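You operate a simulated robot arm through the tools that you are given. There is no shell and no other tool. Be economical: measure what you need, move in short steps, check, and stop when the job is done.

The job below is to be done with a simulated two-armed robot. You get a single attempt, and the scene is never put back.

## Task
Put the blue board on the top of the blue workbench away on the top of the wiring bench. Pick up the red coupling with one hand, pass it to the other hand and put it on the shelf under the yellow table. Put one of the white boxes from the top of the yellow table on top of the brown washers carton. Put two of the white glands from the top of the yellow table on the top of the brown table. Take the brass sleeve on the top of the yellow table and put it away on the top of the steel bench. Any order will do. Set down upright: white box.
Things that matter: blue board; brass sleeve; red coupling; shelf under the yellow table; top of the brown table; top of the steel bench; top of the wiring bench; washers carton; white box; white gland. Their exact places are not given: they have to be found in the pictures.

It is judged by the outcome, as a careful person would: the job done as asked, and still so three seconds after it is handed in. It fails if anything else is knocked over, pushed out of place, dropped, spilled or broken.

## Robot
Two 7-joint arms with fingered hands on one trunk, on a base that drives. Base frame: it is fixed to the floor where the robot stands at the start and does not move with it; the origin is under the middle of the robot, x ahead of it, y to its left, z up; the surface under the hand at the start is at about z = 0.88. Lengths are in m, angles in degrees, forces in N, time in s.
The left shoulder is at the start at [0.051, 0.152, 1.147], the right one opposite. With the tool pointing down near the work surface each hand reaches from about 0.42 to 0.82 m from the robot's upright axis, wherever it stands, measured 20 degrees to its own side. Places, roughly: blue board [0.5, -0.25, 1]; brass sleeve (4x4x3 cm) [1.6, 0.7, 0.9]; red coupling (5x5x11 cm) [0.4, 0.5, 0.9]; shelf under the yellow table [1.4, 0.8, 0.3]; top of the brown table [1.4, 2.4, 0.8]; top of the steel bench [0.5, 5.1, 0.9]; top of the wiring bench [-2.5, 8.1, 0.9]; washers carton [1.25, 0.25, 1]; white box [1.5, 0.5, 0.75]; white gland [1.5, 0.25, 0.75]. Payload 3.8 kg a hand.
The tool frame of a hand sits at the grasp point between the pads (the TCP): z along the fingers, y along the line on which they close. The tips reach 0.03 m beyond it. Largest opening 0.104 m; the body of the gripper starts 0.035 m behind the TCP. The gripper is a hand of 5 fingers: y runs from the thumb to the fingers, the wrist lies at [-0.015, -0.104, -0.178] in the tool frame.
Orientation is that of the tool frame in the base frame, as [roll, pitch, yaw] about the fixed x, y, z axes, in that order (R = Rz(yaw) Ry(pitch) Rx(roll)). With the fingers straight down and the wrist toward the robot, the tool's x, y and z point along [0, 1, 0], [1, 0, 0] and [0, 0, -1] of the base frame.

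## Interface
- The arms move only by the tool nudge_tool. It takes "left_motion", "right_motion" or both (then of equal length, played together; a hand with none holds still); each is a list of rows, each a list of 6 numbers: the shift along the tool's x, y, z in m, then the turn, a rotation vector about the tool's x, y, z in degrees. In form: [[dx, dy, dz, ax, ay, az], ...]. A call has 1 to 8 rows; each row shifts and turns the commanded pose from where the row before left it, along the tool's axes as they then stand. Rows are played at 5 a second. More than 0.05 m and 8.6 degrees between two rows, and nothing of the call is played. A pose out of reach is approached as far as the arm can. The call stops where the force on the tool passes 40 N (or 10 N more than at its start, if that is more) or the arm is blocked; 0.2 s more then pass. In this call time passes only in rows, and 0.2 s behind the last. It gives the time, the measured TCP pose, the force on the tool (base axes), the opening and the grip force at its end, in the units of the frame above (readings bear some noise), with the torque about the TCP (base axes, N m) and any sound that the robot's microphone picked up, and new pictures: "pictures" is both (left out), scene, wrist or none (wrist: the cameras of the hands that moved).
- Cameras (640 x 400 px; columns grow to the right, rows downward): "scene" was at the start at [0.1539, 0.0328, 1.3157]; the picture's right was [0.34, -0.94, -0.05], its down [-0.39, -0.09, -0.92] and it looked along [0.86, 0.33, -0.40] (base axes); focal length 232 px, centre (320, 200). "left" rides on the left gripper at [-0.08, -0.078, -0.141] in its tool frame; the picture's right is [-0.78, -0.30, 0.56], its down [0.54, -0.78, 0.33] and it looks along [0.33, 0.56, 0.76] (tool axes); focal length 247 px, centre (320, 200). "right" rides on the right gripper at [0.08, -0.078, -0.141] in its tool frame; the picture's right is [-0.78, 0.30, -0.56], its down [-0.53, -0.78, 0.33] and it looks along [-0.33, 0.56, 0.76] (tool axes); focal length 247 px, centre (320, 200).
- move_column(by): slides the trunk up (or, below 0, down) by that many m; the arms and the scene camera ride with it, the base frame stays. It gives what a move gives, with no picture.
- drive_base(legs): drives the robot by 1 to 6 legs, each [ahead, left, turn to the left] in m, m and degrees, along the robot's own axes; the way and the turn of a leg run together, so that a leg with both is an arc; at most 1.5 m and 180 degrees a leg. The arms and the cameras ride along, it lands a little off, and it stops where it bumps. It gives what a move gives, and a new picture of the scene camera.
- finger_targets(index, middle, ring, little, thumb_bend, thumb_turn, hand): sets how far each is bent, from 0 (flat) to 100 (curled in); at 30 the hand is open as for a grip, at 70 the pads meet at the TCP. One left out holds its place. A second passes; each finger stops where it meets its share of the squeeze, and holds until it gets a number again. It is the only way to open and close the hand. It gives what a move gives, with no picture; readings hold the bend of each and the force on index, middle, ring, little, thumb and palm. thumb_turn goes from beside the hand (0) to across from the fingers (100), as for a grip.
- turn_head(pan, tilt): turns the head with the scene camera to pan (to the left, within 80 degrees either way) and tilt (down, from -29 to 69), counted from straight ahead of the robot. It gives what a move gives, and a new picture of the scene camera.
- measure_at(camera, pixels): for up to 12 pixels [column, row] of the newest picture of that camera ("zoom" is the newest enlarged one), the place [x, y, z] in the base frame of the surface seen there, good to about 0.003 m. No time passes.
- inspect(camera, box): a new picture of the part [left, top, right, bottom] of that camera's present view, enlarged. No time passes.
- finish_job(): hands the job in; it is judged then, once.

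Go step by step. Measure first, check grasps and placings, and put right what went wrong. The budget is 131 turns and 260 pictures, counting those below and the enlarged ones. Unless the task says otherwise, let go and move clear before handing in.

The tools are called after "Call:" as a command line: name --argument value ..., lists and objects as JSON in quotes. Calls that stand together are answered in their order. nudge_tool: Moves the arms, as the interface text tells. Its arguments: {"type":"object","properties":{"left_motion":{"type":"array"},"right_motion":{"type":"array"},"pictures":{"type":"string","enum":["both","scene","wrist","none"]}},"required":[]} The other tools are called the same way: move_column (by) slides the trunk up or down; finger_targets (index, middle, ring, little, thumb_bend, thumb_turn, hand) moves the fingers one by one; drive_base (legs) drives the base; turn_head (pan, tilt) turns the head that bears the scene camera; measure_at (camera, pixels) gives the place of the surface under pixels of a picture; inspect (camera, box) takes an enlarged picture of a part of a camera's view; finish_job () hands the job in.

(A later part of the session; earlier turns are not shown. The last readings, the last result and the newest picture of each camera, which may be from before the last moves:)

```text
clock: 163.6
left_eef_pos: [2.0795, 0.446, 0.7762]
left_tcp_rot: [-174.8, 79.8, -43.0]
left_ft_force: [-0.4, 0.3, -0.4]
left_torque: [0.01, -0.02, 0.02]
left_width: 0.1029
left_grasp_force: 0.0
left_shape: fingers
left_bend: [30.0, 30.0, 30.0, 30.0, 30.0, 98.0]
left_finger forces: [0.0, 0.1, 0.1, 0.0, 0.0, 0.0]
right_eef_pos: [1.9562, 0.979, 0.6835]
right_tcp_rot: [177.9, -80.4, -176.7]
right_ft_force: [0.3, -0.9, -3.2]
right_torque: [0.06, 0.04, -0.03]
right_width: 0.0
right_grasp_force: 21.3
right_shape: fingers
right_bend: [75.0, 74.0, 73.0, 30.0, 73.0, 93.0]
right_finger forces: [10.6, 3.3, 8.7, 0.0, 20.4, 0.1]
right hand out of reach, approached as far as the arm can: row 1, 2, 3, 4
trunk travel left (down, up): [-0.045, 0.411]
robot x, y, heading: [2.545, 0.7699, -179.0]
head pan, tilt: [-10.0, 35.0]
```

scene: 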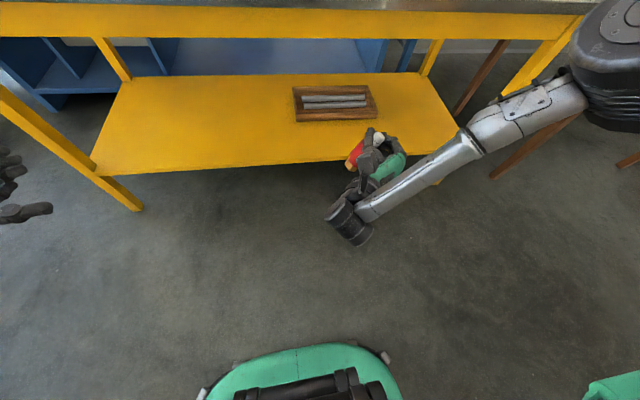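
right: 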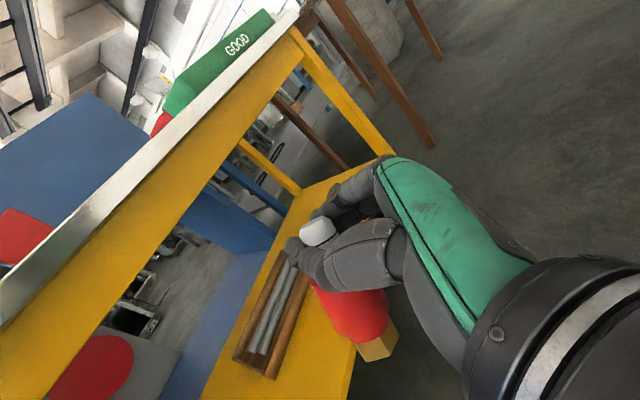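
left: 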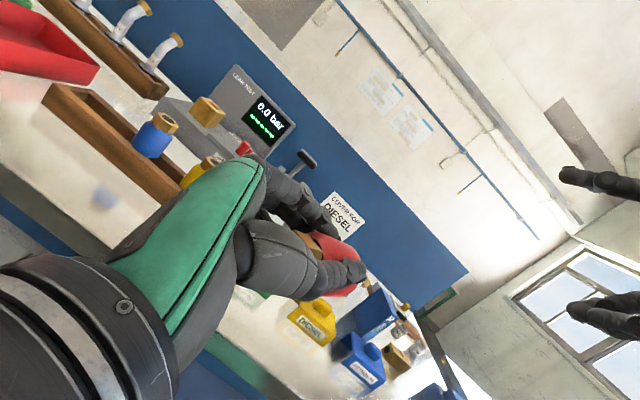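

Now reachable, and the coupling is visible nut-down. I level the hand (10° off) and keep lowering.

Call:
nudge_tool --right_motion '[[-0.03, 0, 0, 0, 4.7, 0], [-0.03, 0, 0, 0, 4.7, 0], [-0.045, 0, 0, 0, 0, 0], [-0.045, 0, 0, 0, 0, 0], [-0.045, 0, 0, 0, 0, 0], [-0.045, 0, 0, 0, 0, 0]]'

```text
clock: 165.0
left_eef_pos: [2.0797, 0.4468, 0.7768]
left_tcp_rot: [-175.5, 79.8, -43.7]
left_ft_force: [0.1, 0.5, 0.6]
left_torque: [0.0, 0.03, 0.01]
left_width: 0.1029
left_grasp_force: 0.1
left_shape: fingers
left_bend: [30.0, 30.0, 30.0, 30.0, 30.0, 98.0]
left_finger forces: [0.0, 0.1, 0.0, 0.0, 0.1, 0.0]
right_eef_pos: [1.9514, 0.9339, 0.4595]
right_tcp_rot: [-170.0, -89.4, 170.0]
right_ft_force: [-0.1, 0.5, -2.7]
right_torque: [0.09, -0.02, 0.01]
right_width: 0.0002
right_grasp_force: 21.8
right_shape: fingers
right_bend: [75.0, 74.0, 73.0, 30.0, 73.0, 93.0]
right_finger forces: [10.8, 3.2, 8.8, 0.0, 20.3, 0.0]
right hand out of reach, approached as far as the arm can: row 2, 3, 4, 5, 6
trunk travel left (down, up): [-0.045, 0.411]
robot x, y, heading: [2.5402, 0.7692, -179.4]
head pan, tilt: [-10.0, 35.0]
```

scene: 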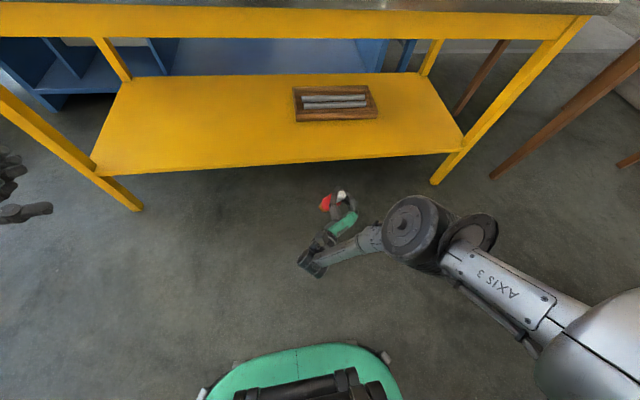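
right: 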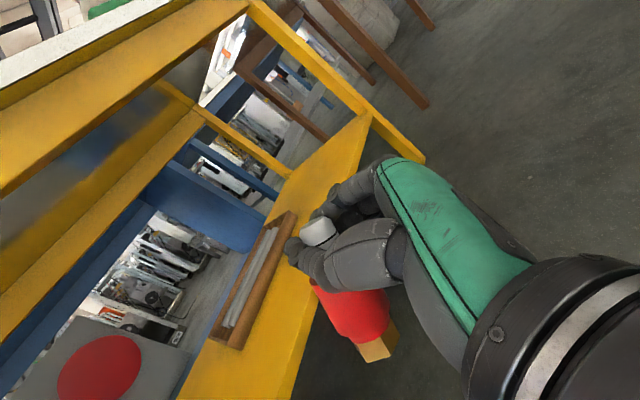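

z is 0.46 with the hand level. I lower the trunk the rest and push out a little, and check the nut's bottom position.

Call:
move_column --by -0.045

Call:
nudge_tool --right_motion '[[0, 0.03, 0.02, 0, 0, 0], [0, 0.03, 0.02, 0, 0, 0], [-0.02, 0, 0, 0, 0, 0]]'

Call:
measure_at --camera "right" --pixels '[[380, 357], [365, 348], [390, 345], [355, 310], [330, 300], [318, 232]]'

```text
clock: 165.8
left_eef_pos: [2.0742, 0.4459, 0.6965]
left_tcp_rot: [-163.1, 76.6, -31.7]
left_ft_force: [-0.1, 1.1, 0.7]
left_torque: [-0.01, 0.0, 0.01]
left_width: 0.1026
left_grasp_force: 0.1
left_shape: fingers
left_bend: [30.0, 30.0, 30.0, 30.0, 30.0, 98.0]
left_finger forces: [0.1, 0.1, 0.1, 0.1, 0.0, 0.0]
right_eef_pos: [1.9758, 0.935, 0.3574]
right_tcp_rot: [-179.2, -83.8, 178.9]
right_ft_force: [0.6, -1.4, -2.2]
right_torque: [0.02, -0.01, -0.02]
right_width: 0.0
right_grasp_force: 22.0
right_shape: fingers
right_bend: [75.0, 74.0, 73.0, 30.0, 73.0, 93.0]
right_finger forces: [10.8, 3.2, 8.8, 0.0, 20.5, 0.0]
trunk travel left (down, up): [0.0, 0.456]
robot x, y, heading: [2.5445, 0.7726, -179.1]
head pan, tilt: [-10.0, 35.0]
```

```text
clock: 166.6
left_eef_pos: [2.0745, 0.4457, 0.6945]
left_tcp_rot: [-162.6, 76.5, -31.3]
left_ft_force: [0.3, -0.7, -0.3]
left_torque: [0.03, -0.02, -0.04]
left_width: 0.1024
left_grasp_force: 0.0
left_shape: fingers
left_bend: [30.0, 30.0, 30.0, 30.0, 30.0, 98.0]
left_finger forces: [0.0, 0.0, 0.0, 0.1, 0.0, 0.0]
right_eef_pos: [1.9284, 0.9696, 0.3442]
right_tcp_rot: [-178.3, -83.2, 177.1]
right_ft_force: [-0.4, -0.4, -3.5]
right_torque: [0.05, -0.03, -0.01]
right_width: 0.0001
right_grasp_force: 21.9
right_shape: fingers
right_bend: [75.0, 74.0, 73.0, 30.0, 73.0, 93.0]
right_finger forces: [10.7, 3.2, 8.9, 0.0, 20.5, 0.0]
right hand out of reach, approached as far as the arm can: row 1, 2, 3
trunk travel left (down, up): [0.0, 0.456]
robot x, y, heading: [2.5448, 0.7688, -179.4]
head pan, tilt: [-10.0, 35.0]
```

scene: 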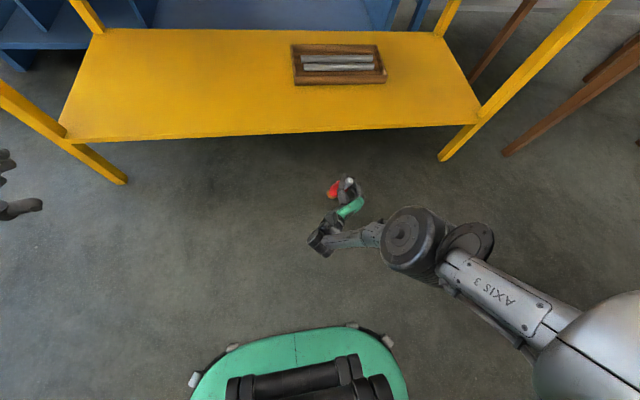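
right: 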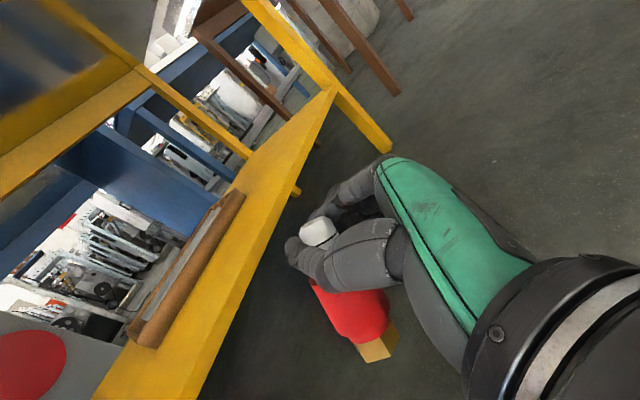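

```text
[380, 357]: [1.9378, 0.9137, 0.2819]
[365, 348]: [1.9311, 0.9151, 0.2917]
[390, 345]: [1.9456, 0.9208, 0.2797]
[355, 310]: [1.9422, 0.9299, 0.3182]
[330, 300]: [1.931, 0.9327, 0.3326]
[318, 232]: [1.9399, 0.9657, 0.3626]
```

The coupling leans about 25° sideways in the grip (stem at y≈0.97, nut at ≈0.93). I roll the hand to make it upright, fix the pitch, and recheck.

Call:
nudge_tool --right_motion '[[0.03, 0, 0, 0, 6.5, 0], [0.03, 0, 0, 0, 0, -8.3], [0.03, 0, 0, 0, 0, -8.3], [0, 0, 0, 0, 0, -8.3]]'

Call:
inspect --camera "right" --box '[260, 180, 460, 380]'

Call:
inspect --camera "scene" --box '[280, 130, 440, 260]'

```text
clock: 167.6
left_eef_pos: [2.0737, 0.4452, 0.6954]
left_tcp_rot: [-162.6, 76.5, -31.1]
left_ft_force: [0.6, 0.4, 0.0]
left_torque: [-0.02, 0.01, -0.01]
left_width: 0.1025
left_grasp_force: 0.0
left_shape: fingers
left_bend: [30.0, 30.0, 30.0, 30.0, 30.0, 98.0]
left_finger forces: [0.1, 0.1, 0.1, 0.0, 0.0, 0.0]
right_eef_pos: [1.9069, 0.8856, 0.4904]
right_tcp_rot: [93.8, -66.9, -96.6]
right_ft_force: [0.2, 0.2, -3.0]
right_torque: [0.0, 0.03, 0.01]
right_width: 0.0002
right_grasp_force: 22.2
right_shape: fingers
right_bend: [75.0, 75.0, 73.0, 30.0, 73.0, 92.0]
right_finger forces: [11.1, 2.9, 8.8, 0.0, 21.1, 0.0]
right hand out of reach, approached as far as the arm can: row 1, 2, 3, 4
trunk travel left (down, up): [0.0, 0.456]
robot x, y, heading: [2.5456, 0.7725, -179.2]
head pan, tilt: [-10.0, 35.0]
```

scene: 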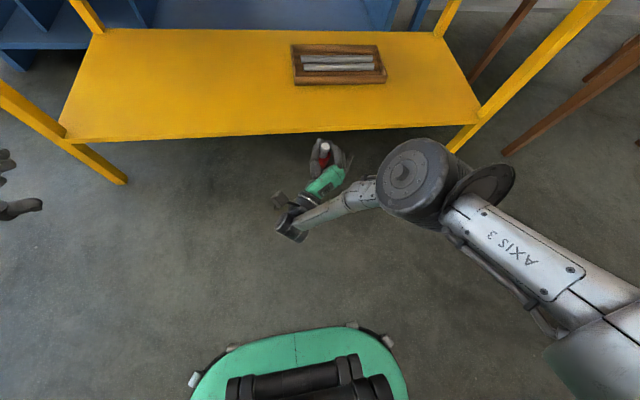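
right: 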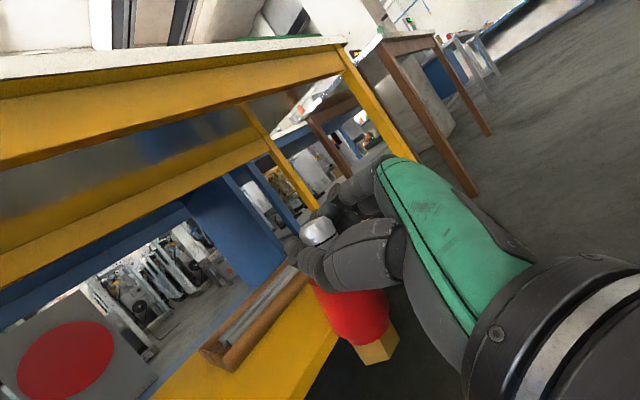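

```text
2.00 times, centred on (360, 280) of right
```

zoom: 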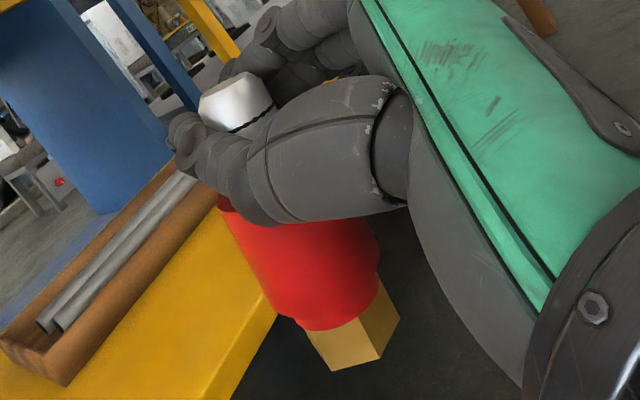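

```text
3.08 times, centred on (360, 195) of scene
```

zoom: 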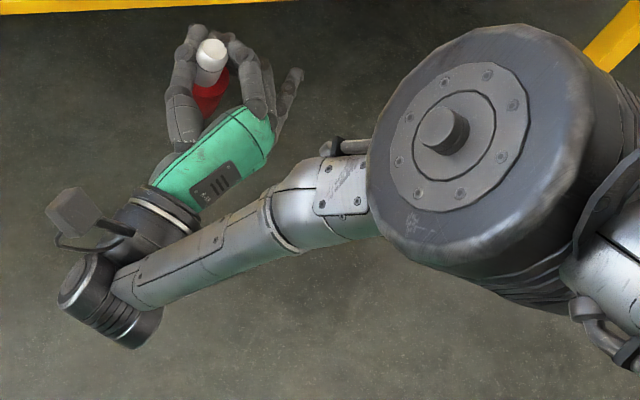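

From above the coupling now looks near upright. I measure the stem top and nut edges to get the tilt and lowest point.

Call:
measure_at --camera "zoom" --pixels '[[212, 47], [205, 42], [218, 50], [208, 65], [205, 98], [222, 95]]'

Call:
measure_at --camera "right" --pixels '[[365, 364], [388, 357], [398, 340], [378, 345], [350, 345], [340, 315], [375, 315], [383, 300], [317, 230]]'

```text
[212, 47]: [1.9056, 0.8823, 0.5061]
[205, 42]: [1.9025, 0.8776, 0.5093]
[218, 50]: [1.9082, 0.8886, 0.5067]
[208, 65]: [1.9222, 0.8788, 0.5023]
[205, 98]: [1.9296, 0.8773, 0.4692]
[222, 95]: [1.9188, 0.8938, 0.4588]
```

```text
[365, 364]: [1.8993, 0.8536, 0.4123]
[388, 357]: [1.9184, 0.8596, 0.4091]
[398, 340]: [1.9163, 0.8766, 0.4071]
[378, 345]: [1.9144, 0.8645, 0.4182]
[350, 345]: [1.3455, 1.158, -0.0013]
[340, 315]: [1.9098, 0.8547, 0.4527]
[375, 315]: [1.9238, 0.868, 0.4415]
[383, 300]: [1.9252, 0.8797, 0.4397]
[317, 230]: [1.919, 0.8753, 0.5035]
```

Tilt is about 8° and the nut bottom sits 0.080 below the TCP. I correct it, tuck the left hand back, and measure the right elbow before driving in.

Call:
nudge_tool --right_motion '[[0, 0, 0, 0, -4.7, 0], [0, 0, 0, 0, 0, -7], [0, 0, 0, 0, 0, 0], [0, 0, 0, 0, 0, 0]]' --left_motion '[[0, 0, -0.04, 0, 0, 0], [0, 0, -0.04, 0, 0, 0], [0, 0, -0.04, 0, 0, 0], [0, 0, -0.04, 0, 0, 0]]' --pictures "both"

Call:
measure_at --camera "scene" --pixels '[[400, 150], [385, 175], [440, 165], [415, 205], [300, 335], [240, 345], [270, 140], [65, 135]]'

```text
clock: 168.6
left_eef_pos: [2.177, 0.3272, 0.7308]
left_tcp_rot: [-162.6, 76.6, -31.1]
left_ft_force: [-0.5, 1.0, -0.3]
left_torque: [0.01, 0.02, 0.05]
left_width: 0.103
left_grasp_force: 0.1
left_shape: fingers
left_bend: [30.0, 30.0, 30.0, 30.0, 30.0, 98.0]
left_finger forces: [0.0, 0.0, 0.1, 0.0, 0.0, 0.1]
right_eef_pos: [1.9038, 0.8861, 0.4907]
right_tcp_rot: [101.9, -59.6, -105.3]
right_ft_force: [-0.1, 0.2, -2.4]
right_torque: [0.01, -0.02, -0.04]
right_width: 0.0001
right_grasp_force: 21.3
right_shape: fingers
right_bend: [75.0, 75.0, 73.0, 30.0, 73.0, 92.0]
right_finger forces: [11.1, 2.8, 8.4, 0.0, 21.3, 0.0]
right hand out of reach, approached as far as the arm can: row 2
trunk travel left (down, up): [0.0, 0.456]
robot x, y, heading: [2.5436, 0.7706, -179.0]
head pan, tilt: [-10.0, 35.0]
```

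scene: 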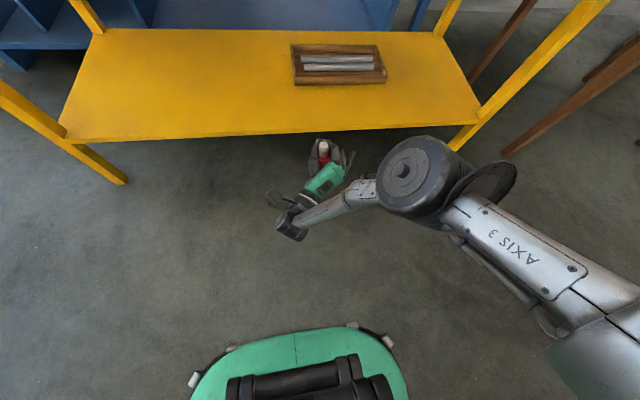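
right: 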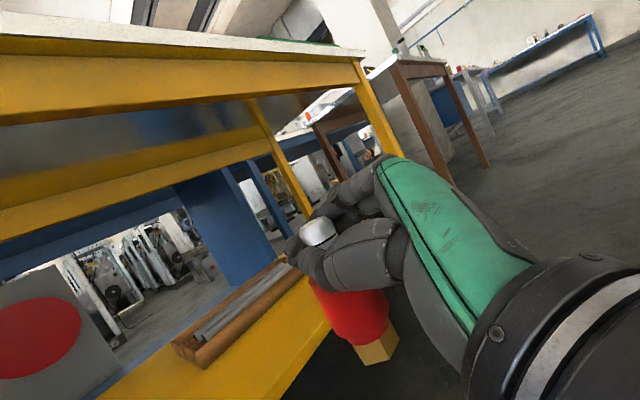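
left: 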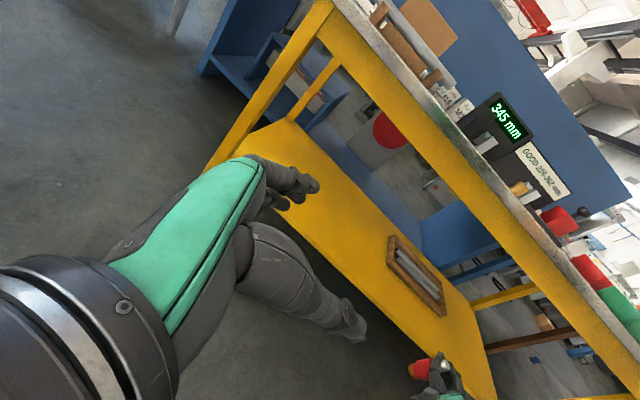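

```text
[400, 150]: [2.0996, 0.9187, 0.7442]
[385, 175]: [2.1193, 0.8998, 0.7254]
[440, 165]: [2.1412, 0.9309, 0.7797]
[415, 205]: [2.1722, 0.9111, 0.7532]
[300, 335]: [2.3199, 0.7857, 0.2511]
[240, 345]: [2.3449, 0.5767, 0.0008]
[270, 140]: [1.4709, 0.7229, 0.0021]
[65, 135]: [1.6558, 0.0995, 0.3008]
```

Elbow front is at x≈2.08 and base front ≈2.3, so there's room. I drive 0.33 m in, and 5 cm to the left, with the coupling 11 cm above shelf level.

Call:
drive_base --legs '[[0, 0.05, 0], [0.33, 0, 0]]'

Call:
inspect --camera "right" --box '[160, 160, 480, 400]'

```text
clock: 171.3
left_eef_pos: [1.846, 0.2747, 0.7313]
left_tcp_rot: [-162.1, 76.4, -30.7]
left_ft_force: [0.1, 0.7, -1.0]
left_torque: [-0.04, 0.01, 0.01]
left_width: 0.1027
left_grasp_force: 0.0
left_shape: fingers
left_bend: [30.0, 30.0, 30.0, 30.0, 30.0, 98.0]
left_finger forces: [0.1, 0.1, 0.0, 0.0, 0.0, 0.0]
right_eef_pos: [1.5738, 0.8332, 0.4863]
right_tcp_rot: [102.1, -59.5, -105.6]
right_ft_force: [-0.7, -0.1, -3.3]
right_torque: [0.03, 0.04, -0.01]
right_width: 0.0
right_grasp_force: 21.6
right_shape: fingers
right_bend: [75.0, 75.0, 73.0, 30.0, 73.0, 92.0]
right_finger forces: [11.2, 2.9, 8.4, 0.1, 21.1, 0.0]
trunk travel left (down, up): [0.0, 0.456]
robot x, y, heading: [2.2137, 0.7139, -179.4]
head pan, tilt: [-10.0, 35.0]
```

scene: 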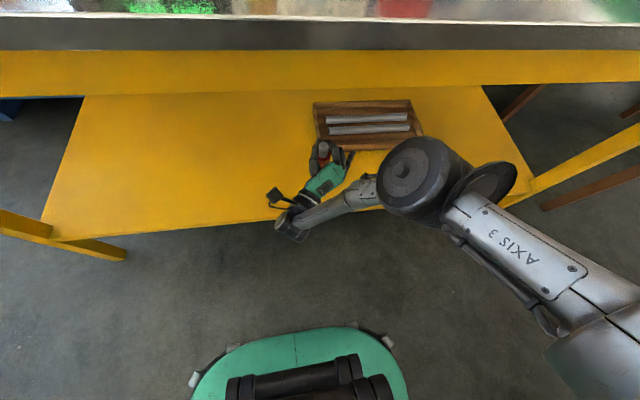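

```text
1.67 times, centred on (320, 280) of right
```

zoom: 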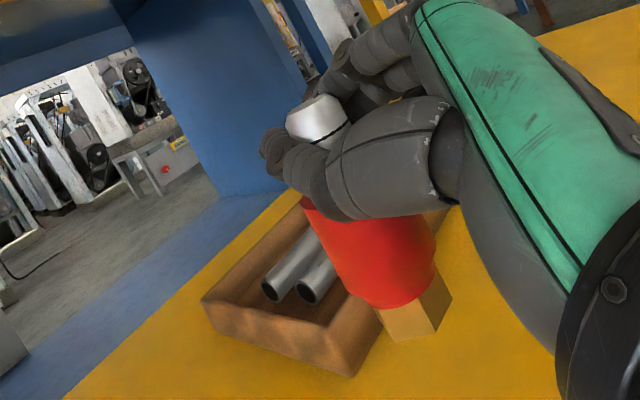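

The coupling hangs over the shelf, with the crate close ahead. I measure crate corners and the nut.

Call:
measure_at --camera "zoom" --pixels '[[350, 378], [352, 368], [205, 310], [392, 340], [430, 330], [450, 295], [415, 315], [318, 120], [330, 110], [360, 295], [435, 260]]'

Call:
measure_at --camera "scene" --pixels '[[315, 145], [324, 146], [318, 150], [422, 145], [250, 215], [325, 158]]'

```text
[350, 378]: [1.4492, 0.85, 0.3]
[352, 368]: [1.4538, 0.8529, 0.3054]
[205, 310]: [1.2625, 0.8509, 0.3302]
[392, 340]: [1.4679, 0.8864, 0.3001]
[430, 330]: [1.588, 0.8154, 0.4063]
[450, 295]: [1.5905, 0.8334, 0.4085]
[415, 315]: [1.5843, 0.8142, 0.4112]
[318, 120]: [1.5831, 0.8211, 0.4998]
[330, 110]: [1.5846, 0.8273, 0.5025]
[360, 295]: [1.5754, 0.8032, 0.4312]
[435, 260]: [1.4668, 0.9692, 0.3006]
```

```text
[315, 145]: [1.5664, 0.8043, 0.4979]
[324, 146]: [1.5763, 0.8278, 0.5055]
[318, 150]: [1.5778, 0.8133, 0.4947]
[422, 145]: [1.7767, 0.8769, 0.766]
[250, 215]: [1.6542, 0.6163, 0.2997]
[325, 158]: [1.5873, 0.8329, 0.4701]
```

The crate front is at x≈1.455, 10 cm clear of the nut. I lower straight down 9 cm (nut bottom at ≈0.406 now).

Call:
nudge_tool --right_motion '[[-0.0259, -0.0149, 0.0032, 0, 0, 0], [-0.0259, -0.0149, 0.0032, 0, 0, 0], [-0.0259, -0.0149, 0.0032, 0, 0, 0]]'

Call:
inspect --camera "right" --box '[160, 160, 480, 400]'

```text
clock: 172.1
left_eef_pos: [1.8463, 0.2747, 0.7313]
left_tcp_rot: [-162.2, 76.5, -30.9]
left_ft_force: [0.3, -0.8, 0.6]
left_torque: [0.0, -0.01, -0.02]
left_width: 0.1031
left_grasp_force: 0.0
left_shape: fingers
left_bend: [30.0, 30.0, 30.0, 30.0, 30.0, 98.0]
left_finger forces: [0.0, 0.0, 0.0, 0.0, 0.0, 0.0]
right_eef_pos: [1.5858, 0.8186, 0.4531]
right_tcp_rot: [103.9, -60.2, -108.4]
right_ft_force: [0.1, -0.1, -2.8]
right_torque: [0.03, -0.01, 0.01]
right_width: 0.0
right_grasp_force: 21.7
right_shape: fingers
right_bend: [75.0, 75.0, 73.0, 30.0, 73.0, 92.0]
right_finger forces: [11.1, 3.0, 8.3, 0.0, 21.2, 0.1]
right hand out of reach, approached as far as the arm can: row 1, 2, 3
trunk travel left (down, up): [0.0, 0.456]
robot x, y, heading: [2.2137, 0.7165, -179.2]
head pan, tilt: [-10.0, 35.0]
```

scene: 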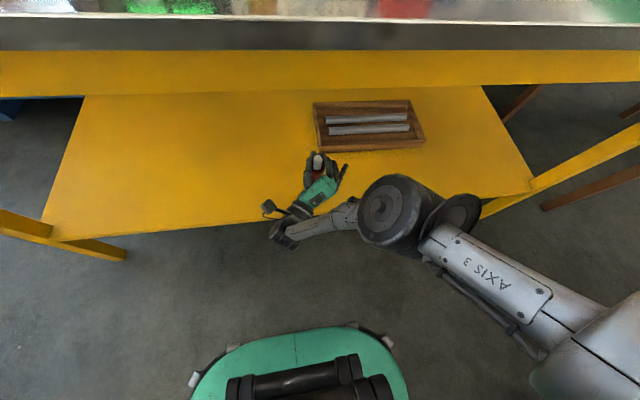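
right: 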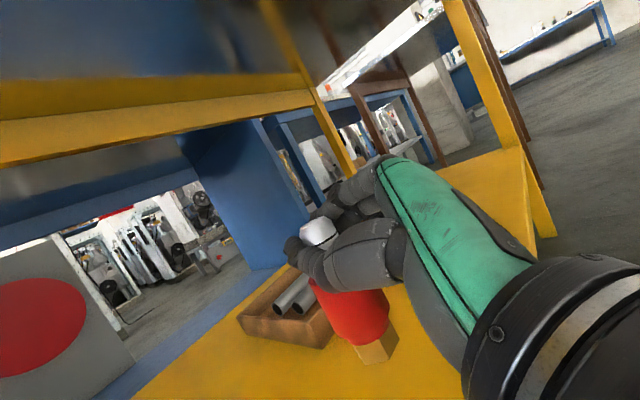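

```text
1.67 times, centred on (320, 280) of right
```

zoom: 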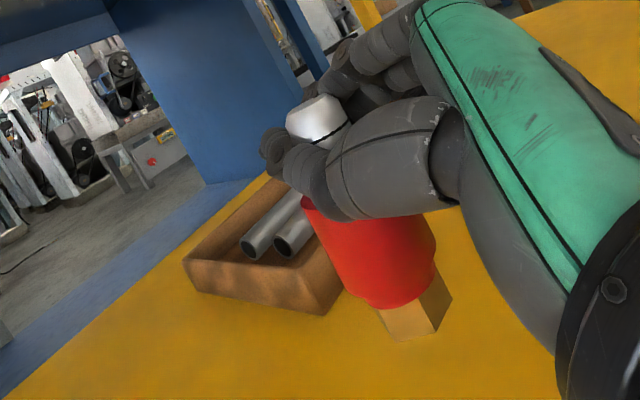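

The arm stops short at z≈0.453 with this roll; earlier it reached lower when farther to the right. I shift 10 cm right and see whether it comes down to the commanded height.

Call:
nudge_tool --right_motion '[[-0.0163, 0.0289, 0.003, 0, 0, 0], [-0.0163, 0.0289, 0.003, 0, 0, 0], [-0.0163, 0.0289, 0.003, 0, 0, 0], [0, 0, 0, 0, 0, 0]]' --pictures "wrist"

```text
clock: 173.1
left_eef_pos: [1.8464, 0.2746, 0.7314]
left_tcp_rot: [-162.6, 76.5, -31.2]
left_ft_force: [0.7, -0.3, -0.1]
left_torque: [0.04, 0.0, 0.04]
left_width: 0.103
left_grasp_force: 0.0
left_shape: fingers
left_bend: [30.0, 30.0, 30.0, 30.0, 30.0, 98.0]
left_finger forces: [0.0, 0.0, 0.1, 0.1, 0.0, 0.1]
right_eef_pos: [1.5768, 0.8727, 0.4832]
right_tcp_rot: [104.3, -60.4, -109.3]
right_ft_force: [0.1, 0.6, -2.9]
right_torque: [0.03, -0.01, -0.03]
right_width: 0.0002
right_grasp_force: 21.8
right_shape: fingers
right_bend: [75.0, 75.0, 73.0, 30.0, 73.0, 92.0]
right_finger forces: [11.2, 2.9, 8.4, 0.0, 21.2, 0.1]
right hand out of reach, approached as far as the arm can: row 1, 2, 3
trunk travel left (down, up): [0.0, 0.456]
robot x, y, heading: [2.2141, 0.7164, -179.3]
head pan, tilt: [-10.0, 35.0]
```

right: 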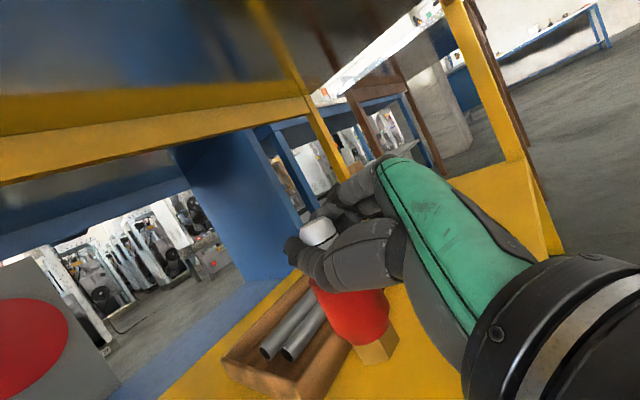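

Moving right raised it, so the limit goes the other way. I move the hand left instead.

Call:
nudge_tool --right_motion '[[0.0163, -0.0289, -0.003, 0, 0, 0], [0.0163, -0.0289, -0.003, 0, 0, 0], [0.0163, -0.0289, -0.003, 0, 0, 0], [0.0163, -0.0289, -0.003, 0, 0, 0], [0.0163, -0.0289, -0.003, 0, 0, 0], [0.0163, -0.0289, -0.003, 0, 0, 0]]'

```text
clock: 174.5
left_eef_pos: [1.8458, 0.2743, 0.7314]
left_tcp_rot: [-163.0, 76.6, -31.6]
left_ft_force: [-0.3, -0.1, 0.3]
left_torque: [-0.03, 0.0, -0.02]
left_width: 0.103
left_grasp_force: 0.1
left_shape: fingers
left_bend: [30.0, 30.0, 30.0, 30.0, 30.0, 98.0]
left_finger forces: [0.0, 0.0, 0.1, 0.0, 0.1, 0.0]
right_eef_pos: [1.5877, 0.6981, 0.4997]
right_tcp_rot: [102.3, -59.5, -105.7]
right_ft_force: [-0.2, -0.3, -2.8]
right_torque: [0.0, -0.02, -0.02]
right_width: 0.0002
right_grasp_force: 21.4
right_shape: fingers
right_bend: [75.0, 75.0, 73.0, 30.0, 73.0, 92.0]
right_finger forces: [11.2, 2.7, 8.1, 0.0, 21.1, 0.1]
right hand out of reach, approached as far as the arm can: row 5, 6
trunk travel left (down, up): [0.0, 0.456]
robot x, y, heading: [2.2124, 0.716, -179.3]
head pan, tilt: [-10.0, 35.0]
```

scene: 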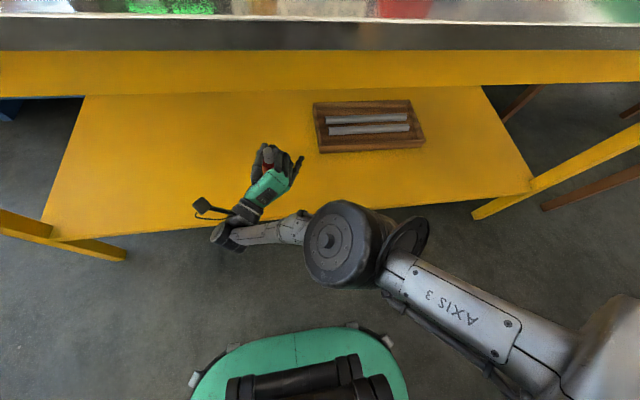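
right: 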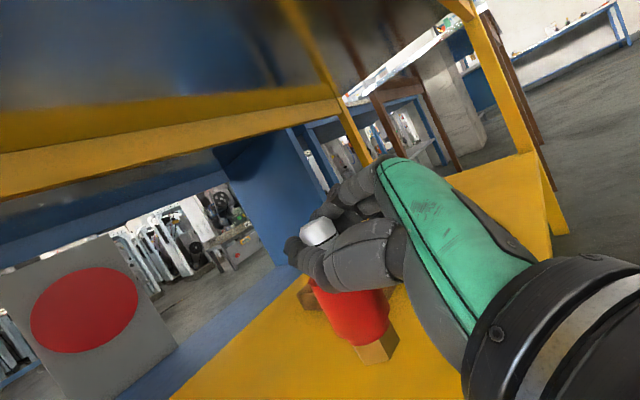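

The commanded pose evidently resets to what was reached. From here, I try going straight down at y≈0.74.

Call:
nudge_tool --right_motion '[[-0.0196, 0.0347, 0.0035, 0, 0, 0], [-0.0259, -0.0149, 0.0032, 0, 0, 0], [-0.0259, -0.0149, 0.0032, 0, 0, 0], [-0.0259, -0.0149, 0.0032, 0, 0, 0]]' --pictures "scene"

```text
clock: 175.5
left_eef_pos: [1.8461, 0.2739, 0.7308]
left_tcp_rot: [-162.8, 76.6, -31.5]
left_ft_force: [-0.4, 0.2, 0.0]
left_torque: [0.03, 0.02, -0.03]
left_width: 0.103
left_grasp_force: 0.1
left_shape: fingers
left_bend: [30.0, 30.0, 30.0, 30.0, 30.0, 98.0]
left_finger forces: [0.0, 0.0, 0.1, 0.1, 0.1, 0.0]
right_eef_pos: [1.6, 0.7511, 0.4644]
right_tcp_rot: [102.6, -59.7, -106.3]
right_ft_force: [0.4, 0.6, -2.6]
right_torque: [0.01, 0.03, -0.01]
right_width: 0.0
right_grasp_force: 22.2
right_shape: fingers
right_bend: [75.0, 75.0, 73.0, 30.0, 73.0, 92.0]
right_finger forces: [11.3, 2.7, 8.5, 0.0, 21.2, 0.1]
right hand out of reach, approached as far as the arm can: row 2, 3, 4
trunk travel left (down, up): [0.0, 0.456]
robot x, y, heading: [2.212, 0.7142, -179.8]
head pan, tilt: [-10.0, 35.0]
```

scene: 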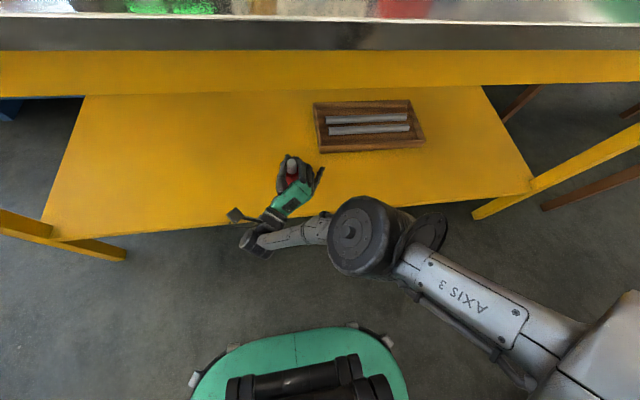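

A wrist limit is holding it up; the forearm comes strongly from the right. I yaw the hand 33° left about the vertical (keeping the coupling upright), then try lowering.

Call:
nudge_tool --right_motion '[[0, 0, 0, 7.15, 4.1, -0.9], [0, 0, 0, 7.15, 4.1, -0.9], [0, 0, 0, 7.15, 4.1, -0.9], [0, 0, 0, 7.15, 4.1, -0.9], [-0.0259, -0.0149, 0.0032, 0, 0, 0], [-0.0259, -0.0149, 0.0032, 0, 0, 0]]' --pictures "both"

```text
clock: 176.9
left_eef_pos: [1.8456, 0.2739, 0.7302]
left_tcp_rot: [-162.9, 76.5, -31.5]
left_ft_force: [0.8, -0.2, -1.0]
left_torque: [-0.01, -0.02, 0.0]
left_width: 0.1029
left_grasp_force: 0.0
left_shape: fingers
left_bend: [30.0, 30.0, 30.0, 30.0, 30.0, 98.0]
left_finger forces: [0.0, 0.0, 0.0, 0.1, 0.1, 0.0]
right_eef_pos: [1.6286, 0.6321, 0.5986]
right_tcp_rot: [106.3, -61.3, -78.3]
right_ft_force: [-0.3, 0.3, -2.6]
right_torque: [0.01, 0.01, -0.01]
right_width: 0.0
right_grasp_force: 21.5
right_shape: fingers
right_bend: [75.0, 75.0, 73.0, 30.0, 73.0, 92.0]
right_finger forces: [11.1, 2.7, 8.1, 0.1, 20.8, 0.1]
right hand out of reach, approached as far as the arm can: row 1, 2, 3, 4, 5, 6
trunk travel left (down, up): [0.0, 0.456]
robot x, y, heading: [2.2089, 0.7165, -179.2]
head pan, tilt: [-10.0, 35.0]
```

scene: 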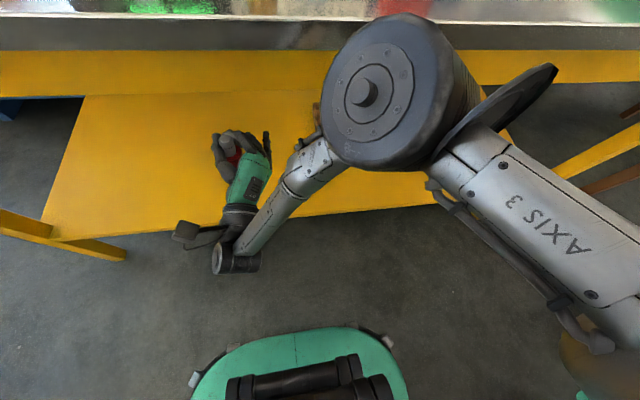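
right: 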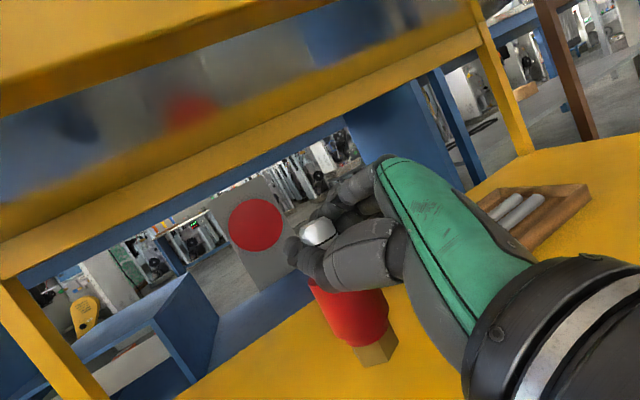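

That went the wrong way (z rose). I yaw back and on to the right instead.

Call:
nudge_tool --right_motion '[[0, 0.01, 0, -7.15, -4.1, 0.9], [0, 0.02, 0, -7.15, -4.1, 0.9], [0, 0.02, 0, -7.15, -4.1, 0.9], [0, 0.02, 0, -7.15, -4.1, 0.9], [0, 0.02, 0, -7.15, -4.1, 0.9], [0, 0.02, 0, -7.15, -4.1, 0.9], [0, 0, 0, -7.15, -4.1, 0.9]]' --pictures "scene"

Call:
nudge_tool --right_motion '[[-0.0259, -0.0149, 0.0032, 0, 0, 0], [-0.0259, -0.0149, 0.0032, 0, 0, 0], [-0.0259, -0.0149, 0.0032, 0, 0, 0]]' --pictures "scene"

```text
clock: 178.5
left_eef_pos: [1.8447, 0.2742, 0.7305]
left_tcp_rot: [-163.0, 76.5, -31.7]
left_ft_force: [0.1, -0.4, 1.7]
left_torque: [-0.03, 0.04, -0.05]
left_width: 0.1028
left_grasp_force: 0.1
left_shape: fingers
left_bend: [30.0, 30.0, 30.0, 30.0, 30.0, 98.0]
left_finger forces: [0.1, 0.0, 0.0, 0.0, 0.0, 0.0]
right_eef_pos: [1.4992, 0.7701, 0.6512]
right_tcp_rot: [107.0, -58.9, -136.1]
right_ft_force: [-0.6, -0.4, -3.5]
right_torque: [0.01, 0.0, 0.01]
right_width: 0.0002
right_grasp_force: 20.9
right_shape: fingers
right_bend: [75.0, 75.0, 73.0, 30.0, 73.0, 92.0]
right_finger forces: [11.0, 2.4, 7.8, 0.0, 20.3, 0.0]
right hand out of reach, approached as far as the arm can: row 1, 2, 3, 4, 5, 6, 7
trunk travel left (down, up): [0.0, 0.456]
robot x, y, heading: [2.2131, 0.7149, -179.3]
head pan, tilt: [-10.0, 35.0]
```

scene: 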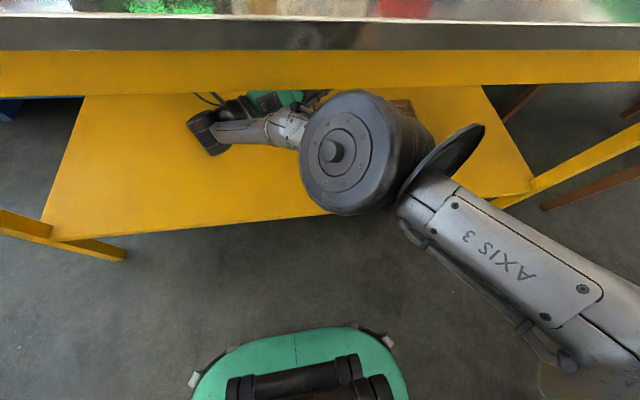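

```text
clock: 179.3
left_eef_pos: [1.8453, 0.2745, 0.7312]
left_tcp_rot: [-162.6, 76.6, -31.3]
left_ft_force: [-0.2, 0.3, -0.5]
left_torque: [0.03, 0.02, 0.0]
left_width: 0.1031
left_grasp_force: 0.1
left_shape: fingers
left_bend: [30.0, 30.0, 30.0, 30.0, 30.0, 98.0]
left_finger forces: [0.0, 0.0, 0.0, 0.1, 0.0, 0.1]
right_eef_pos: [1.5191, 0.7905, 0.5839]
right_tcp_rot: [106.7, -59.0, -136.2]
right_ft_force: [-0.8, 0.5, -2.4]
right_torque: [0.01, -0.03, 0.0]
right_width: 0.0
right_grasp_force: 20.7
right_shape: fingers
right_bend: [75.0, 75.0, 73.0, 30.0, 73.0, 92.0]
right_finger forces: [11.0, 2.4, 7.7, 0.0, 20.3, 0.0]
right hand out of reach, approached as far as the arm can: row 1, 2, 3
trunk travel left (down, up): [0.0, 0.456]
robot x, y, heading: [2.2123, 0.7166, -179.6]
head pan, tilt: [-10.0, 35.0]
```

scene: 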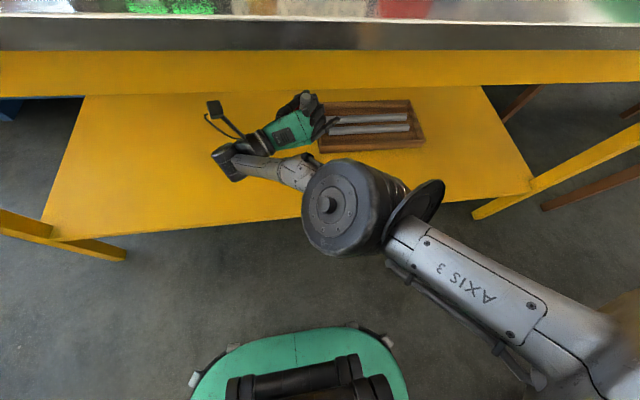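

Yaw isn't the answer. Tests showed low reach with less roll, so I undo the yaw, take back half of the roll (coupling then leans about 12–15°, still stable on its nut), and try lowering farther right.

Call:
nudge_tool --right_motion '[[0, 0, 0, 7.15, 4.1, -0.9], [0, 0, 0, 7.15, 4.1, -0.9], [0, 0, 0, 7.15, 4.1, -0.9], [-0.014, 0.021, -0.018, 0, 0, 0], [-0.014, 0.021, -0.018, 0, 0, 0], [-0.014, 0.021, -0.018, 0, 0, 8.3], [0, 0, 0, 0, 0, 8.3]]' --pictures "none"

Call:
nudge_tool --right_motion '[[-0.029, -0.008, 0.003, 0, 0, 0], [-0.029, -0.008, 0.003, 0, 0, 0], [-0.029, -0.008, 0.003, 0, 0, 0], [-0.029, -0.008, 0.003, 0, 0, 0]]' --pictures "both"

```text
clock: 180.9
left_eef_pos: [1.8458, 0.2745, 0.7306]
left_tcp_rot: [-162.8, 76.4, -31.6]
left_ft_force: [1.0, 0.2, 1.1]
left_torque: [-0.01, 0.03, 0.01]
left_width: 0.1026
left_grasp_force: 0.0
left_shape: fingers
left_bend: [30.0, 30.0, 30.0, 30.0, 30.0, 98.0]
left_finger forces: [0.0, 0.0, 0.1, 0.1, 0.0, 0.1]
right_eef_pos: [1.5624, 0.8577, 0.5814]
right_tcp_rot: [124.5, -75.2, -130.3]
right_ft_force: [-0.5, -0.7, -2.8]
right_torque: [0.09, -0.01, 0.02]
right_width: 0.0002
right_grasp_force: 20.7
right_shape: fingers
right_bend: [75.0, 75.0, 73.0, 30.0, 74.0, 92.0]
right_finger forces: [11.0, 2.6, 8.2, 0.1, 19.8, 0.1]
right hand out of reach, approached as far as the arm can: row 5
trunk travel left (down, up): [0.0, 0.456]
robot x, y, heading: [2.2162, 0.7178, -179.1]
head pan, tilt: [-10.0, 35.0]
```

```text
clock: 181.9
left_eef_pos: [1.846, 0.2751, 0.73]
left_tcp_rot: [-162.4, 76.5, -31.1]
left_ft_force: [0.0, -0.5, 0.2]
left_torque: [0.06, 0.03, 0.0]
left_width: 0.103
left_grasp_force: 0.2
left_shape: fingers
left_bend: [30.0, 30.0, 30.0, 30.0, 30.0, 98.0]
left_finger forces: [0.2, 0.0, 0.0, 0.1, 0.0, 0.0]
right_eef_pos: [1.5683, 0.852, 0.4596]
right_tcp_rot: [124.0, -75.2, -130.0]
right_ft_force: [0.7, 0.2, -2.3]
right_torque: [0.03, -0.01, -0.02]
right_width: 0.0002
right_grasp_force: 20.6
right_shape: fingers
right_bend: [75.0, 75.0, 73.0, 30.0, 74.0, 92.0]
right_finger forces: [11.0, 2.4, 8.4, 0.1, 20.0, 0.0]
trunk travel left (down, up): [0.0, 0.456]
robot x, y, heading: [2.213, 0.7162, -179.4]
head pan, tilt: [-10.0, 35.0]
```

scene: 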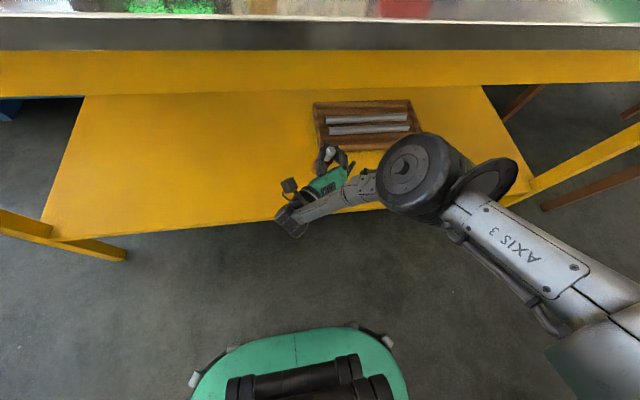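
right: 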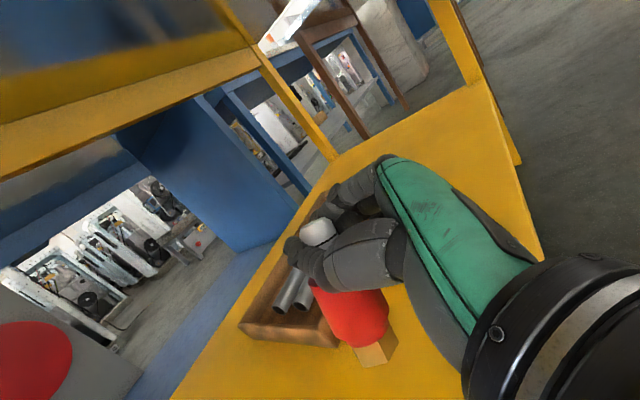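

No reach limit now. I continue down 5 cm and measure the nut's bottom.

Call:
nudge_tool --right_motion '[[-0.029, -0.008, 0.003, 0, 0, 0], [-0.02, -0.005, 0.002, 0, 0, 0]]' --pictures "wrist"

Call:
inspect --camera "right" --box '[240, 180, 480, 380]'

Call:
measure_at --camera "right" --pixels '[[365, 364], [388, 357], [398, 340], [378, 345], [317, 230], [340, 315], [365, 372], [400, 350]]'

```text
clock: 182.5
left_eef_pos: [1.8455, 0.275, 0.7314]
left_tcp_rot: [-162.5, 76.4, -31.1]
left_ft_force: [0.4, 0.1, 0.1]
left_torque: [0.0, -0.01, 0.0]
left_width: 0.1029
left_grasp_force: 0.0
left_shape: fingers
left_bend: [30.0, 30.0, 30.0, 30.0, 30.0, 98.0]
left_finger forces: [0.0, 0.0, 0.0, 0.0, 0.1, 0.0]
right_eef_pos: [1.5698, 0.8494, 0.4103]
right_tcp_rot: [124.1, -75.1, -130.0]
right_ft_force: [0.2, 0.2, -3.1]
right_torque: [0.01, 0.02, -0.01]
right_width: 0.0
right_grasp_force: 20.7
right_shape: fingers
right_bend: [75.0, 75.0, 73.0, 30.0, 74.0, 92.0]
right_finger forces: [10.9, 2.4, 8.5, 0.0, 19.9, 0.1]
trunk travel left (down, up): [0.0, 0.456]
robot x, y, heading: [2.2145, 0.7166, -179.3]
head pan, tilt: [-10.0, 35.0]
```

right: 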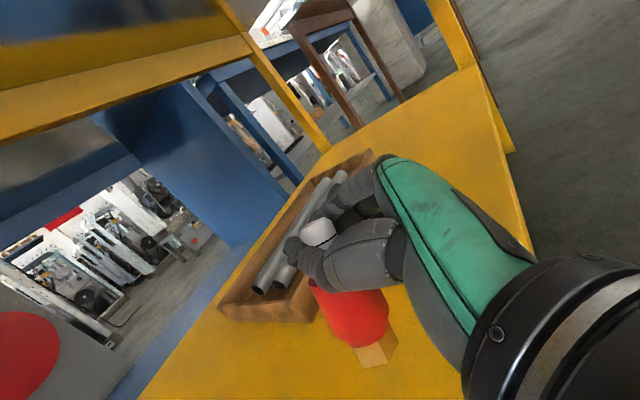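

```text
2.00 times, centred on (360, 280) of right
```

zoom: 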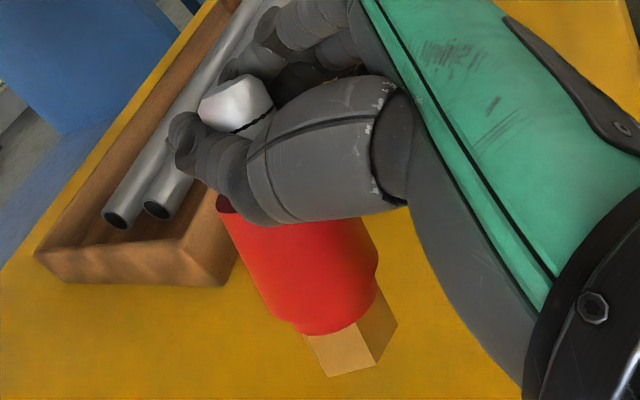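

```text
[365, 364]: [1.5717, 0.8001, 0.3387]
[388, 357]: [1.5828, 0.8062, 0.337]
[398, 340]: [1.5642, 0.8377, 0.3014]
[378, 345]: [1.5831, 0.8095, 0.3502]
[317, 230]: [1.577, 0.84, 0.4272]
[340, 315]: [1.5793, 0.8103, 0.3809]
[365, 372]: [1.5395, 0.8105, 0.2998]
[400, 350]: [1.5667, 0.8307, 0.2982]
```

The nut is about 3 cm above the shelf, leaning roughly 15°. I lower 2 cm more and try rolling some of the lean out.

Call:
nudge_tool --right_motion '[[-0.019, -0.005, 0.002, 0, 0, 0], [0, 0, 0, 0, 0, -5]]' --pictures "wrist"

Call:
inspect --camera "scene" --box '[270, 120, 430, 220]'

Call:
measure_at --camera "right" --pixels '[[365, 363], [385, 359], [393, 345], [378, 345], [317, 230]]'

```text
clock: 183.1
left_eef_pos: [1.8462, 0.2741, 0.7321]
left_tcp_rot: [-162.4, 76.6, -31.1]
left_ft_force: [-0.4, -0.3, 0.3]
left_torque: [-0.04, -0.01, 0.02]
left_width: 0.1031
left_grasp_force: 0.0
left_shape: fingers
left_bend: [30.0, 30.0, 30.0, 30.0, 30.0, 98.0]
left_finger forces: [0.0, 0.0, 0.0, 0.0, 0.0, 0.1]
right_eef_pos: [1.5715, 0.8487, 0.3917]
right_tcp_rot: [116.5, -70.7, -122.0]
right_ft_force: [-0.3, 0.9, -3.6]
right_torque: [0.05, -0.03, 0.01]
right_width: 0.0
right_grasp_force: 20.9
right_shape: fingers
right_bend: [75.0, 75.0, 73.0, 30.0, 74.0, 92.0]
right_finger forces: [11.0, 2.3, 8.2, 0.0, 20.0, 0.0]
trunk travel left (down, up): [0.0, 0.456]
robot x, y, heading: [2.2136, 0.718, -179.3]
head pan, tilt: [-10.0, 35.0]
```

right: 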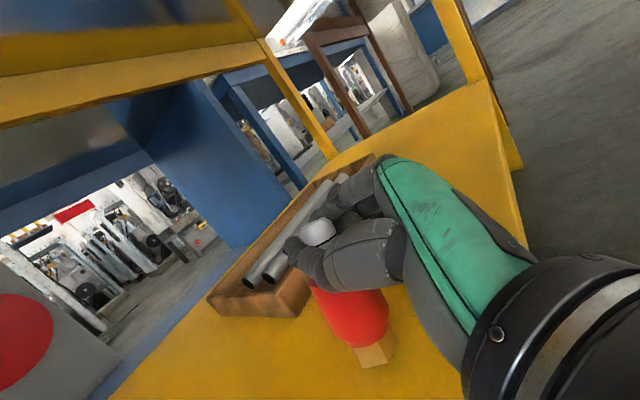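

```text
4.00 times, centred on (350, 170) of scene
```

zoom: 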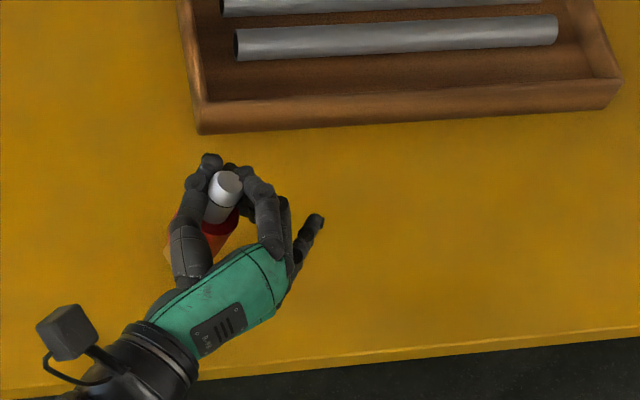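

```text
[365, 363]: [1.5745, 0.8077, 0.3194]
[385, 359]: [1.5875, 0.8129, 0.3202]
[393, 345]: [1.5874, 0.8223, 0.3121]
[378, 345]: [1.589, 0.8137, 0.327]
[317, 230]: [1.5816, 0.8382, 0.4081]
```

The roll worked without a limit here. I roll out another 8° in two steps and then touch down gently.

Call:
nudge_tool --right_motion '[[0, 0, 0, 0, 0, -4], [0, 0, 0, 0, 0, -4]]' --pictures "wrist"

Call:
measure_at --camera "right" --pixels '[[365, 363], [385, 359], [393, 345], [378, 345], [317, 230]]'

Call:
inspect --camera "right" --box '[280, 200, 440, 400]'

```text
clock: 183.7
left_eef_pos: [1.8449, 0.2738, 0.7315]
left_tcp_rot: [-162.6, 76.5, -31.3]
left_ft_force: [0.2, 0.3, -0.3]
left_torque: [0.01, -0.01, 0.01]
left_width: 0.1029
left_grasp_force: 0.0
left_shape: fingers
left_bend: [30.0, 30.0, 30.0, 30.0, 30.0, 98.0]
left_finger forces: [0.0, 0.0, 0.0, 0.0, 0.1, 0.0]
right_eef_pos: [1.5781, 0.8511, 0.4107]
right_tcp_rot: [109.8, -63.4, -115.0]
right_ft_force: [0.5, 0.6, -2.2]
right_torque: [0.06, -0.01, 0.02]
right_width: 0.0002
right_grasp_force: 20.9
right_shape: fingers
right_bend: [75.0, 75.0, 73.0, 30.0, 74.0, 92.0]
right_finger forces: [11.0, 2.3, 8.0, 0.0, 20.1, 0.1]
right hand out of reach, approached as far as the arm can: row 1, 2
trunk travel left (down, up): [0.0, 0.456]
robot x, y, heading: [2.2174, 0.7116, -179.3]
head pan, tilt: [-10.0, 35.0]
```

right: 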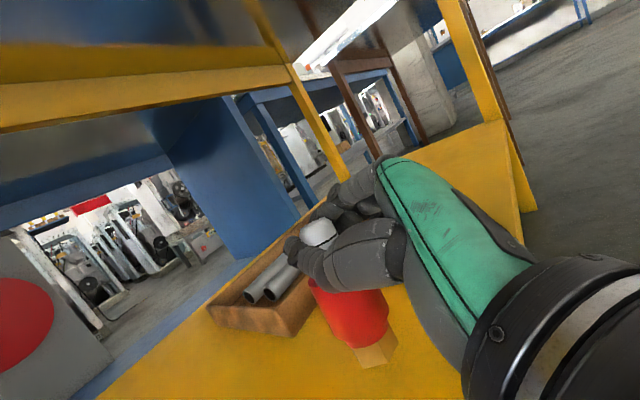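

```text
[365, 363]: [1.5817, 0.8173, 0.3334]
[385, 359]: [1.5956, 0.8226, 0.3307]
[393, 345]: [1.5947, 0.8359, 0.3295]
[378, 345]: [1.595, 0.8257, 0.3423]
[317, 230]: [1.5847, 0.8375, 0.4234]
```

```text
2.00 times, centred on (360, 300) of right
```

zoom: 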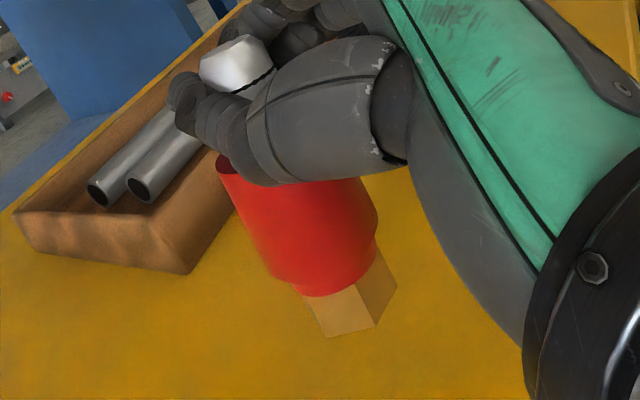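

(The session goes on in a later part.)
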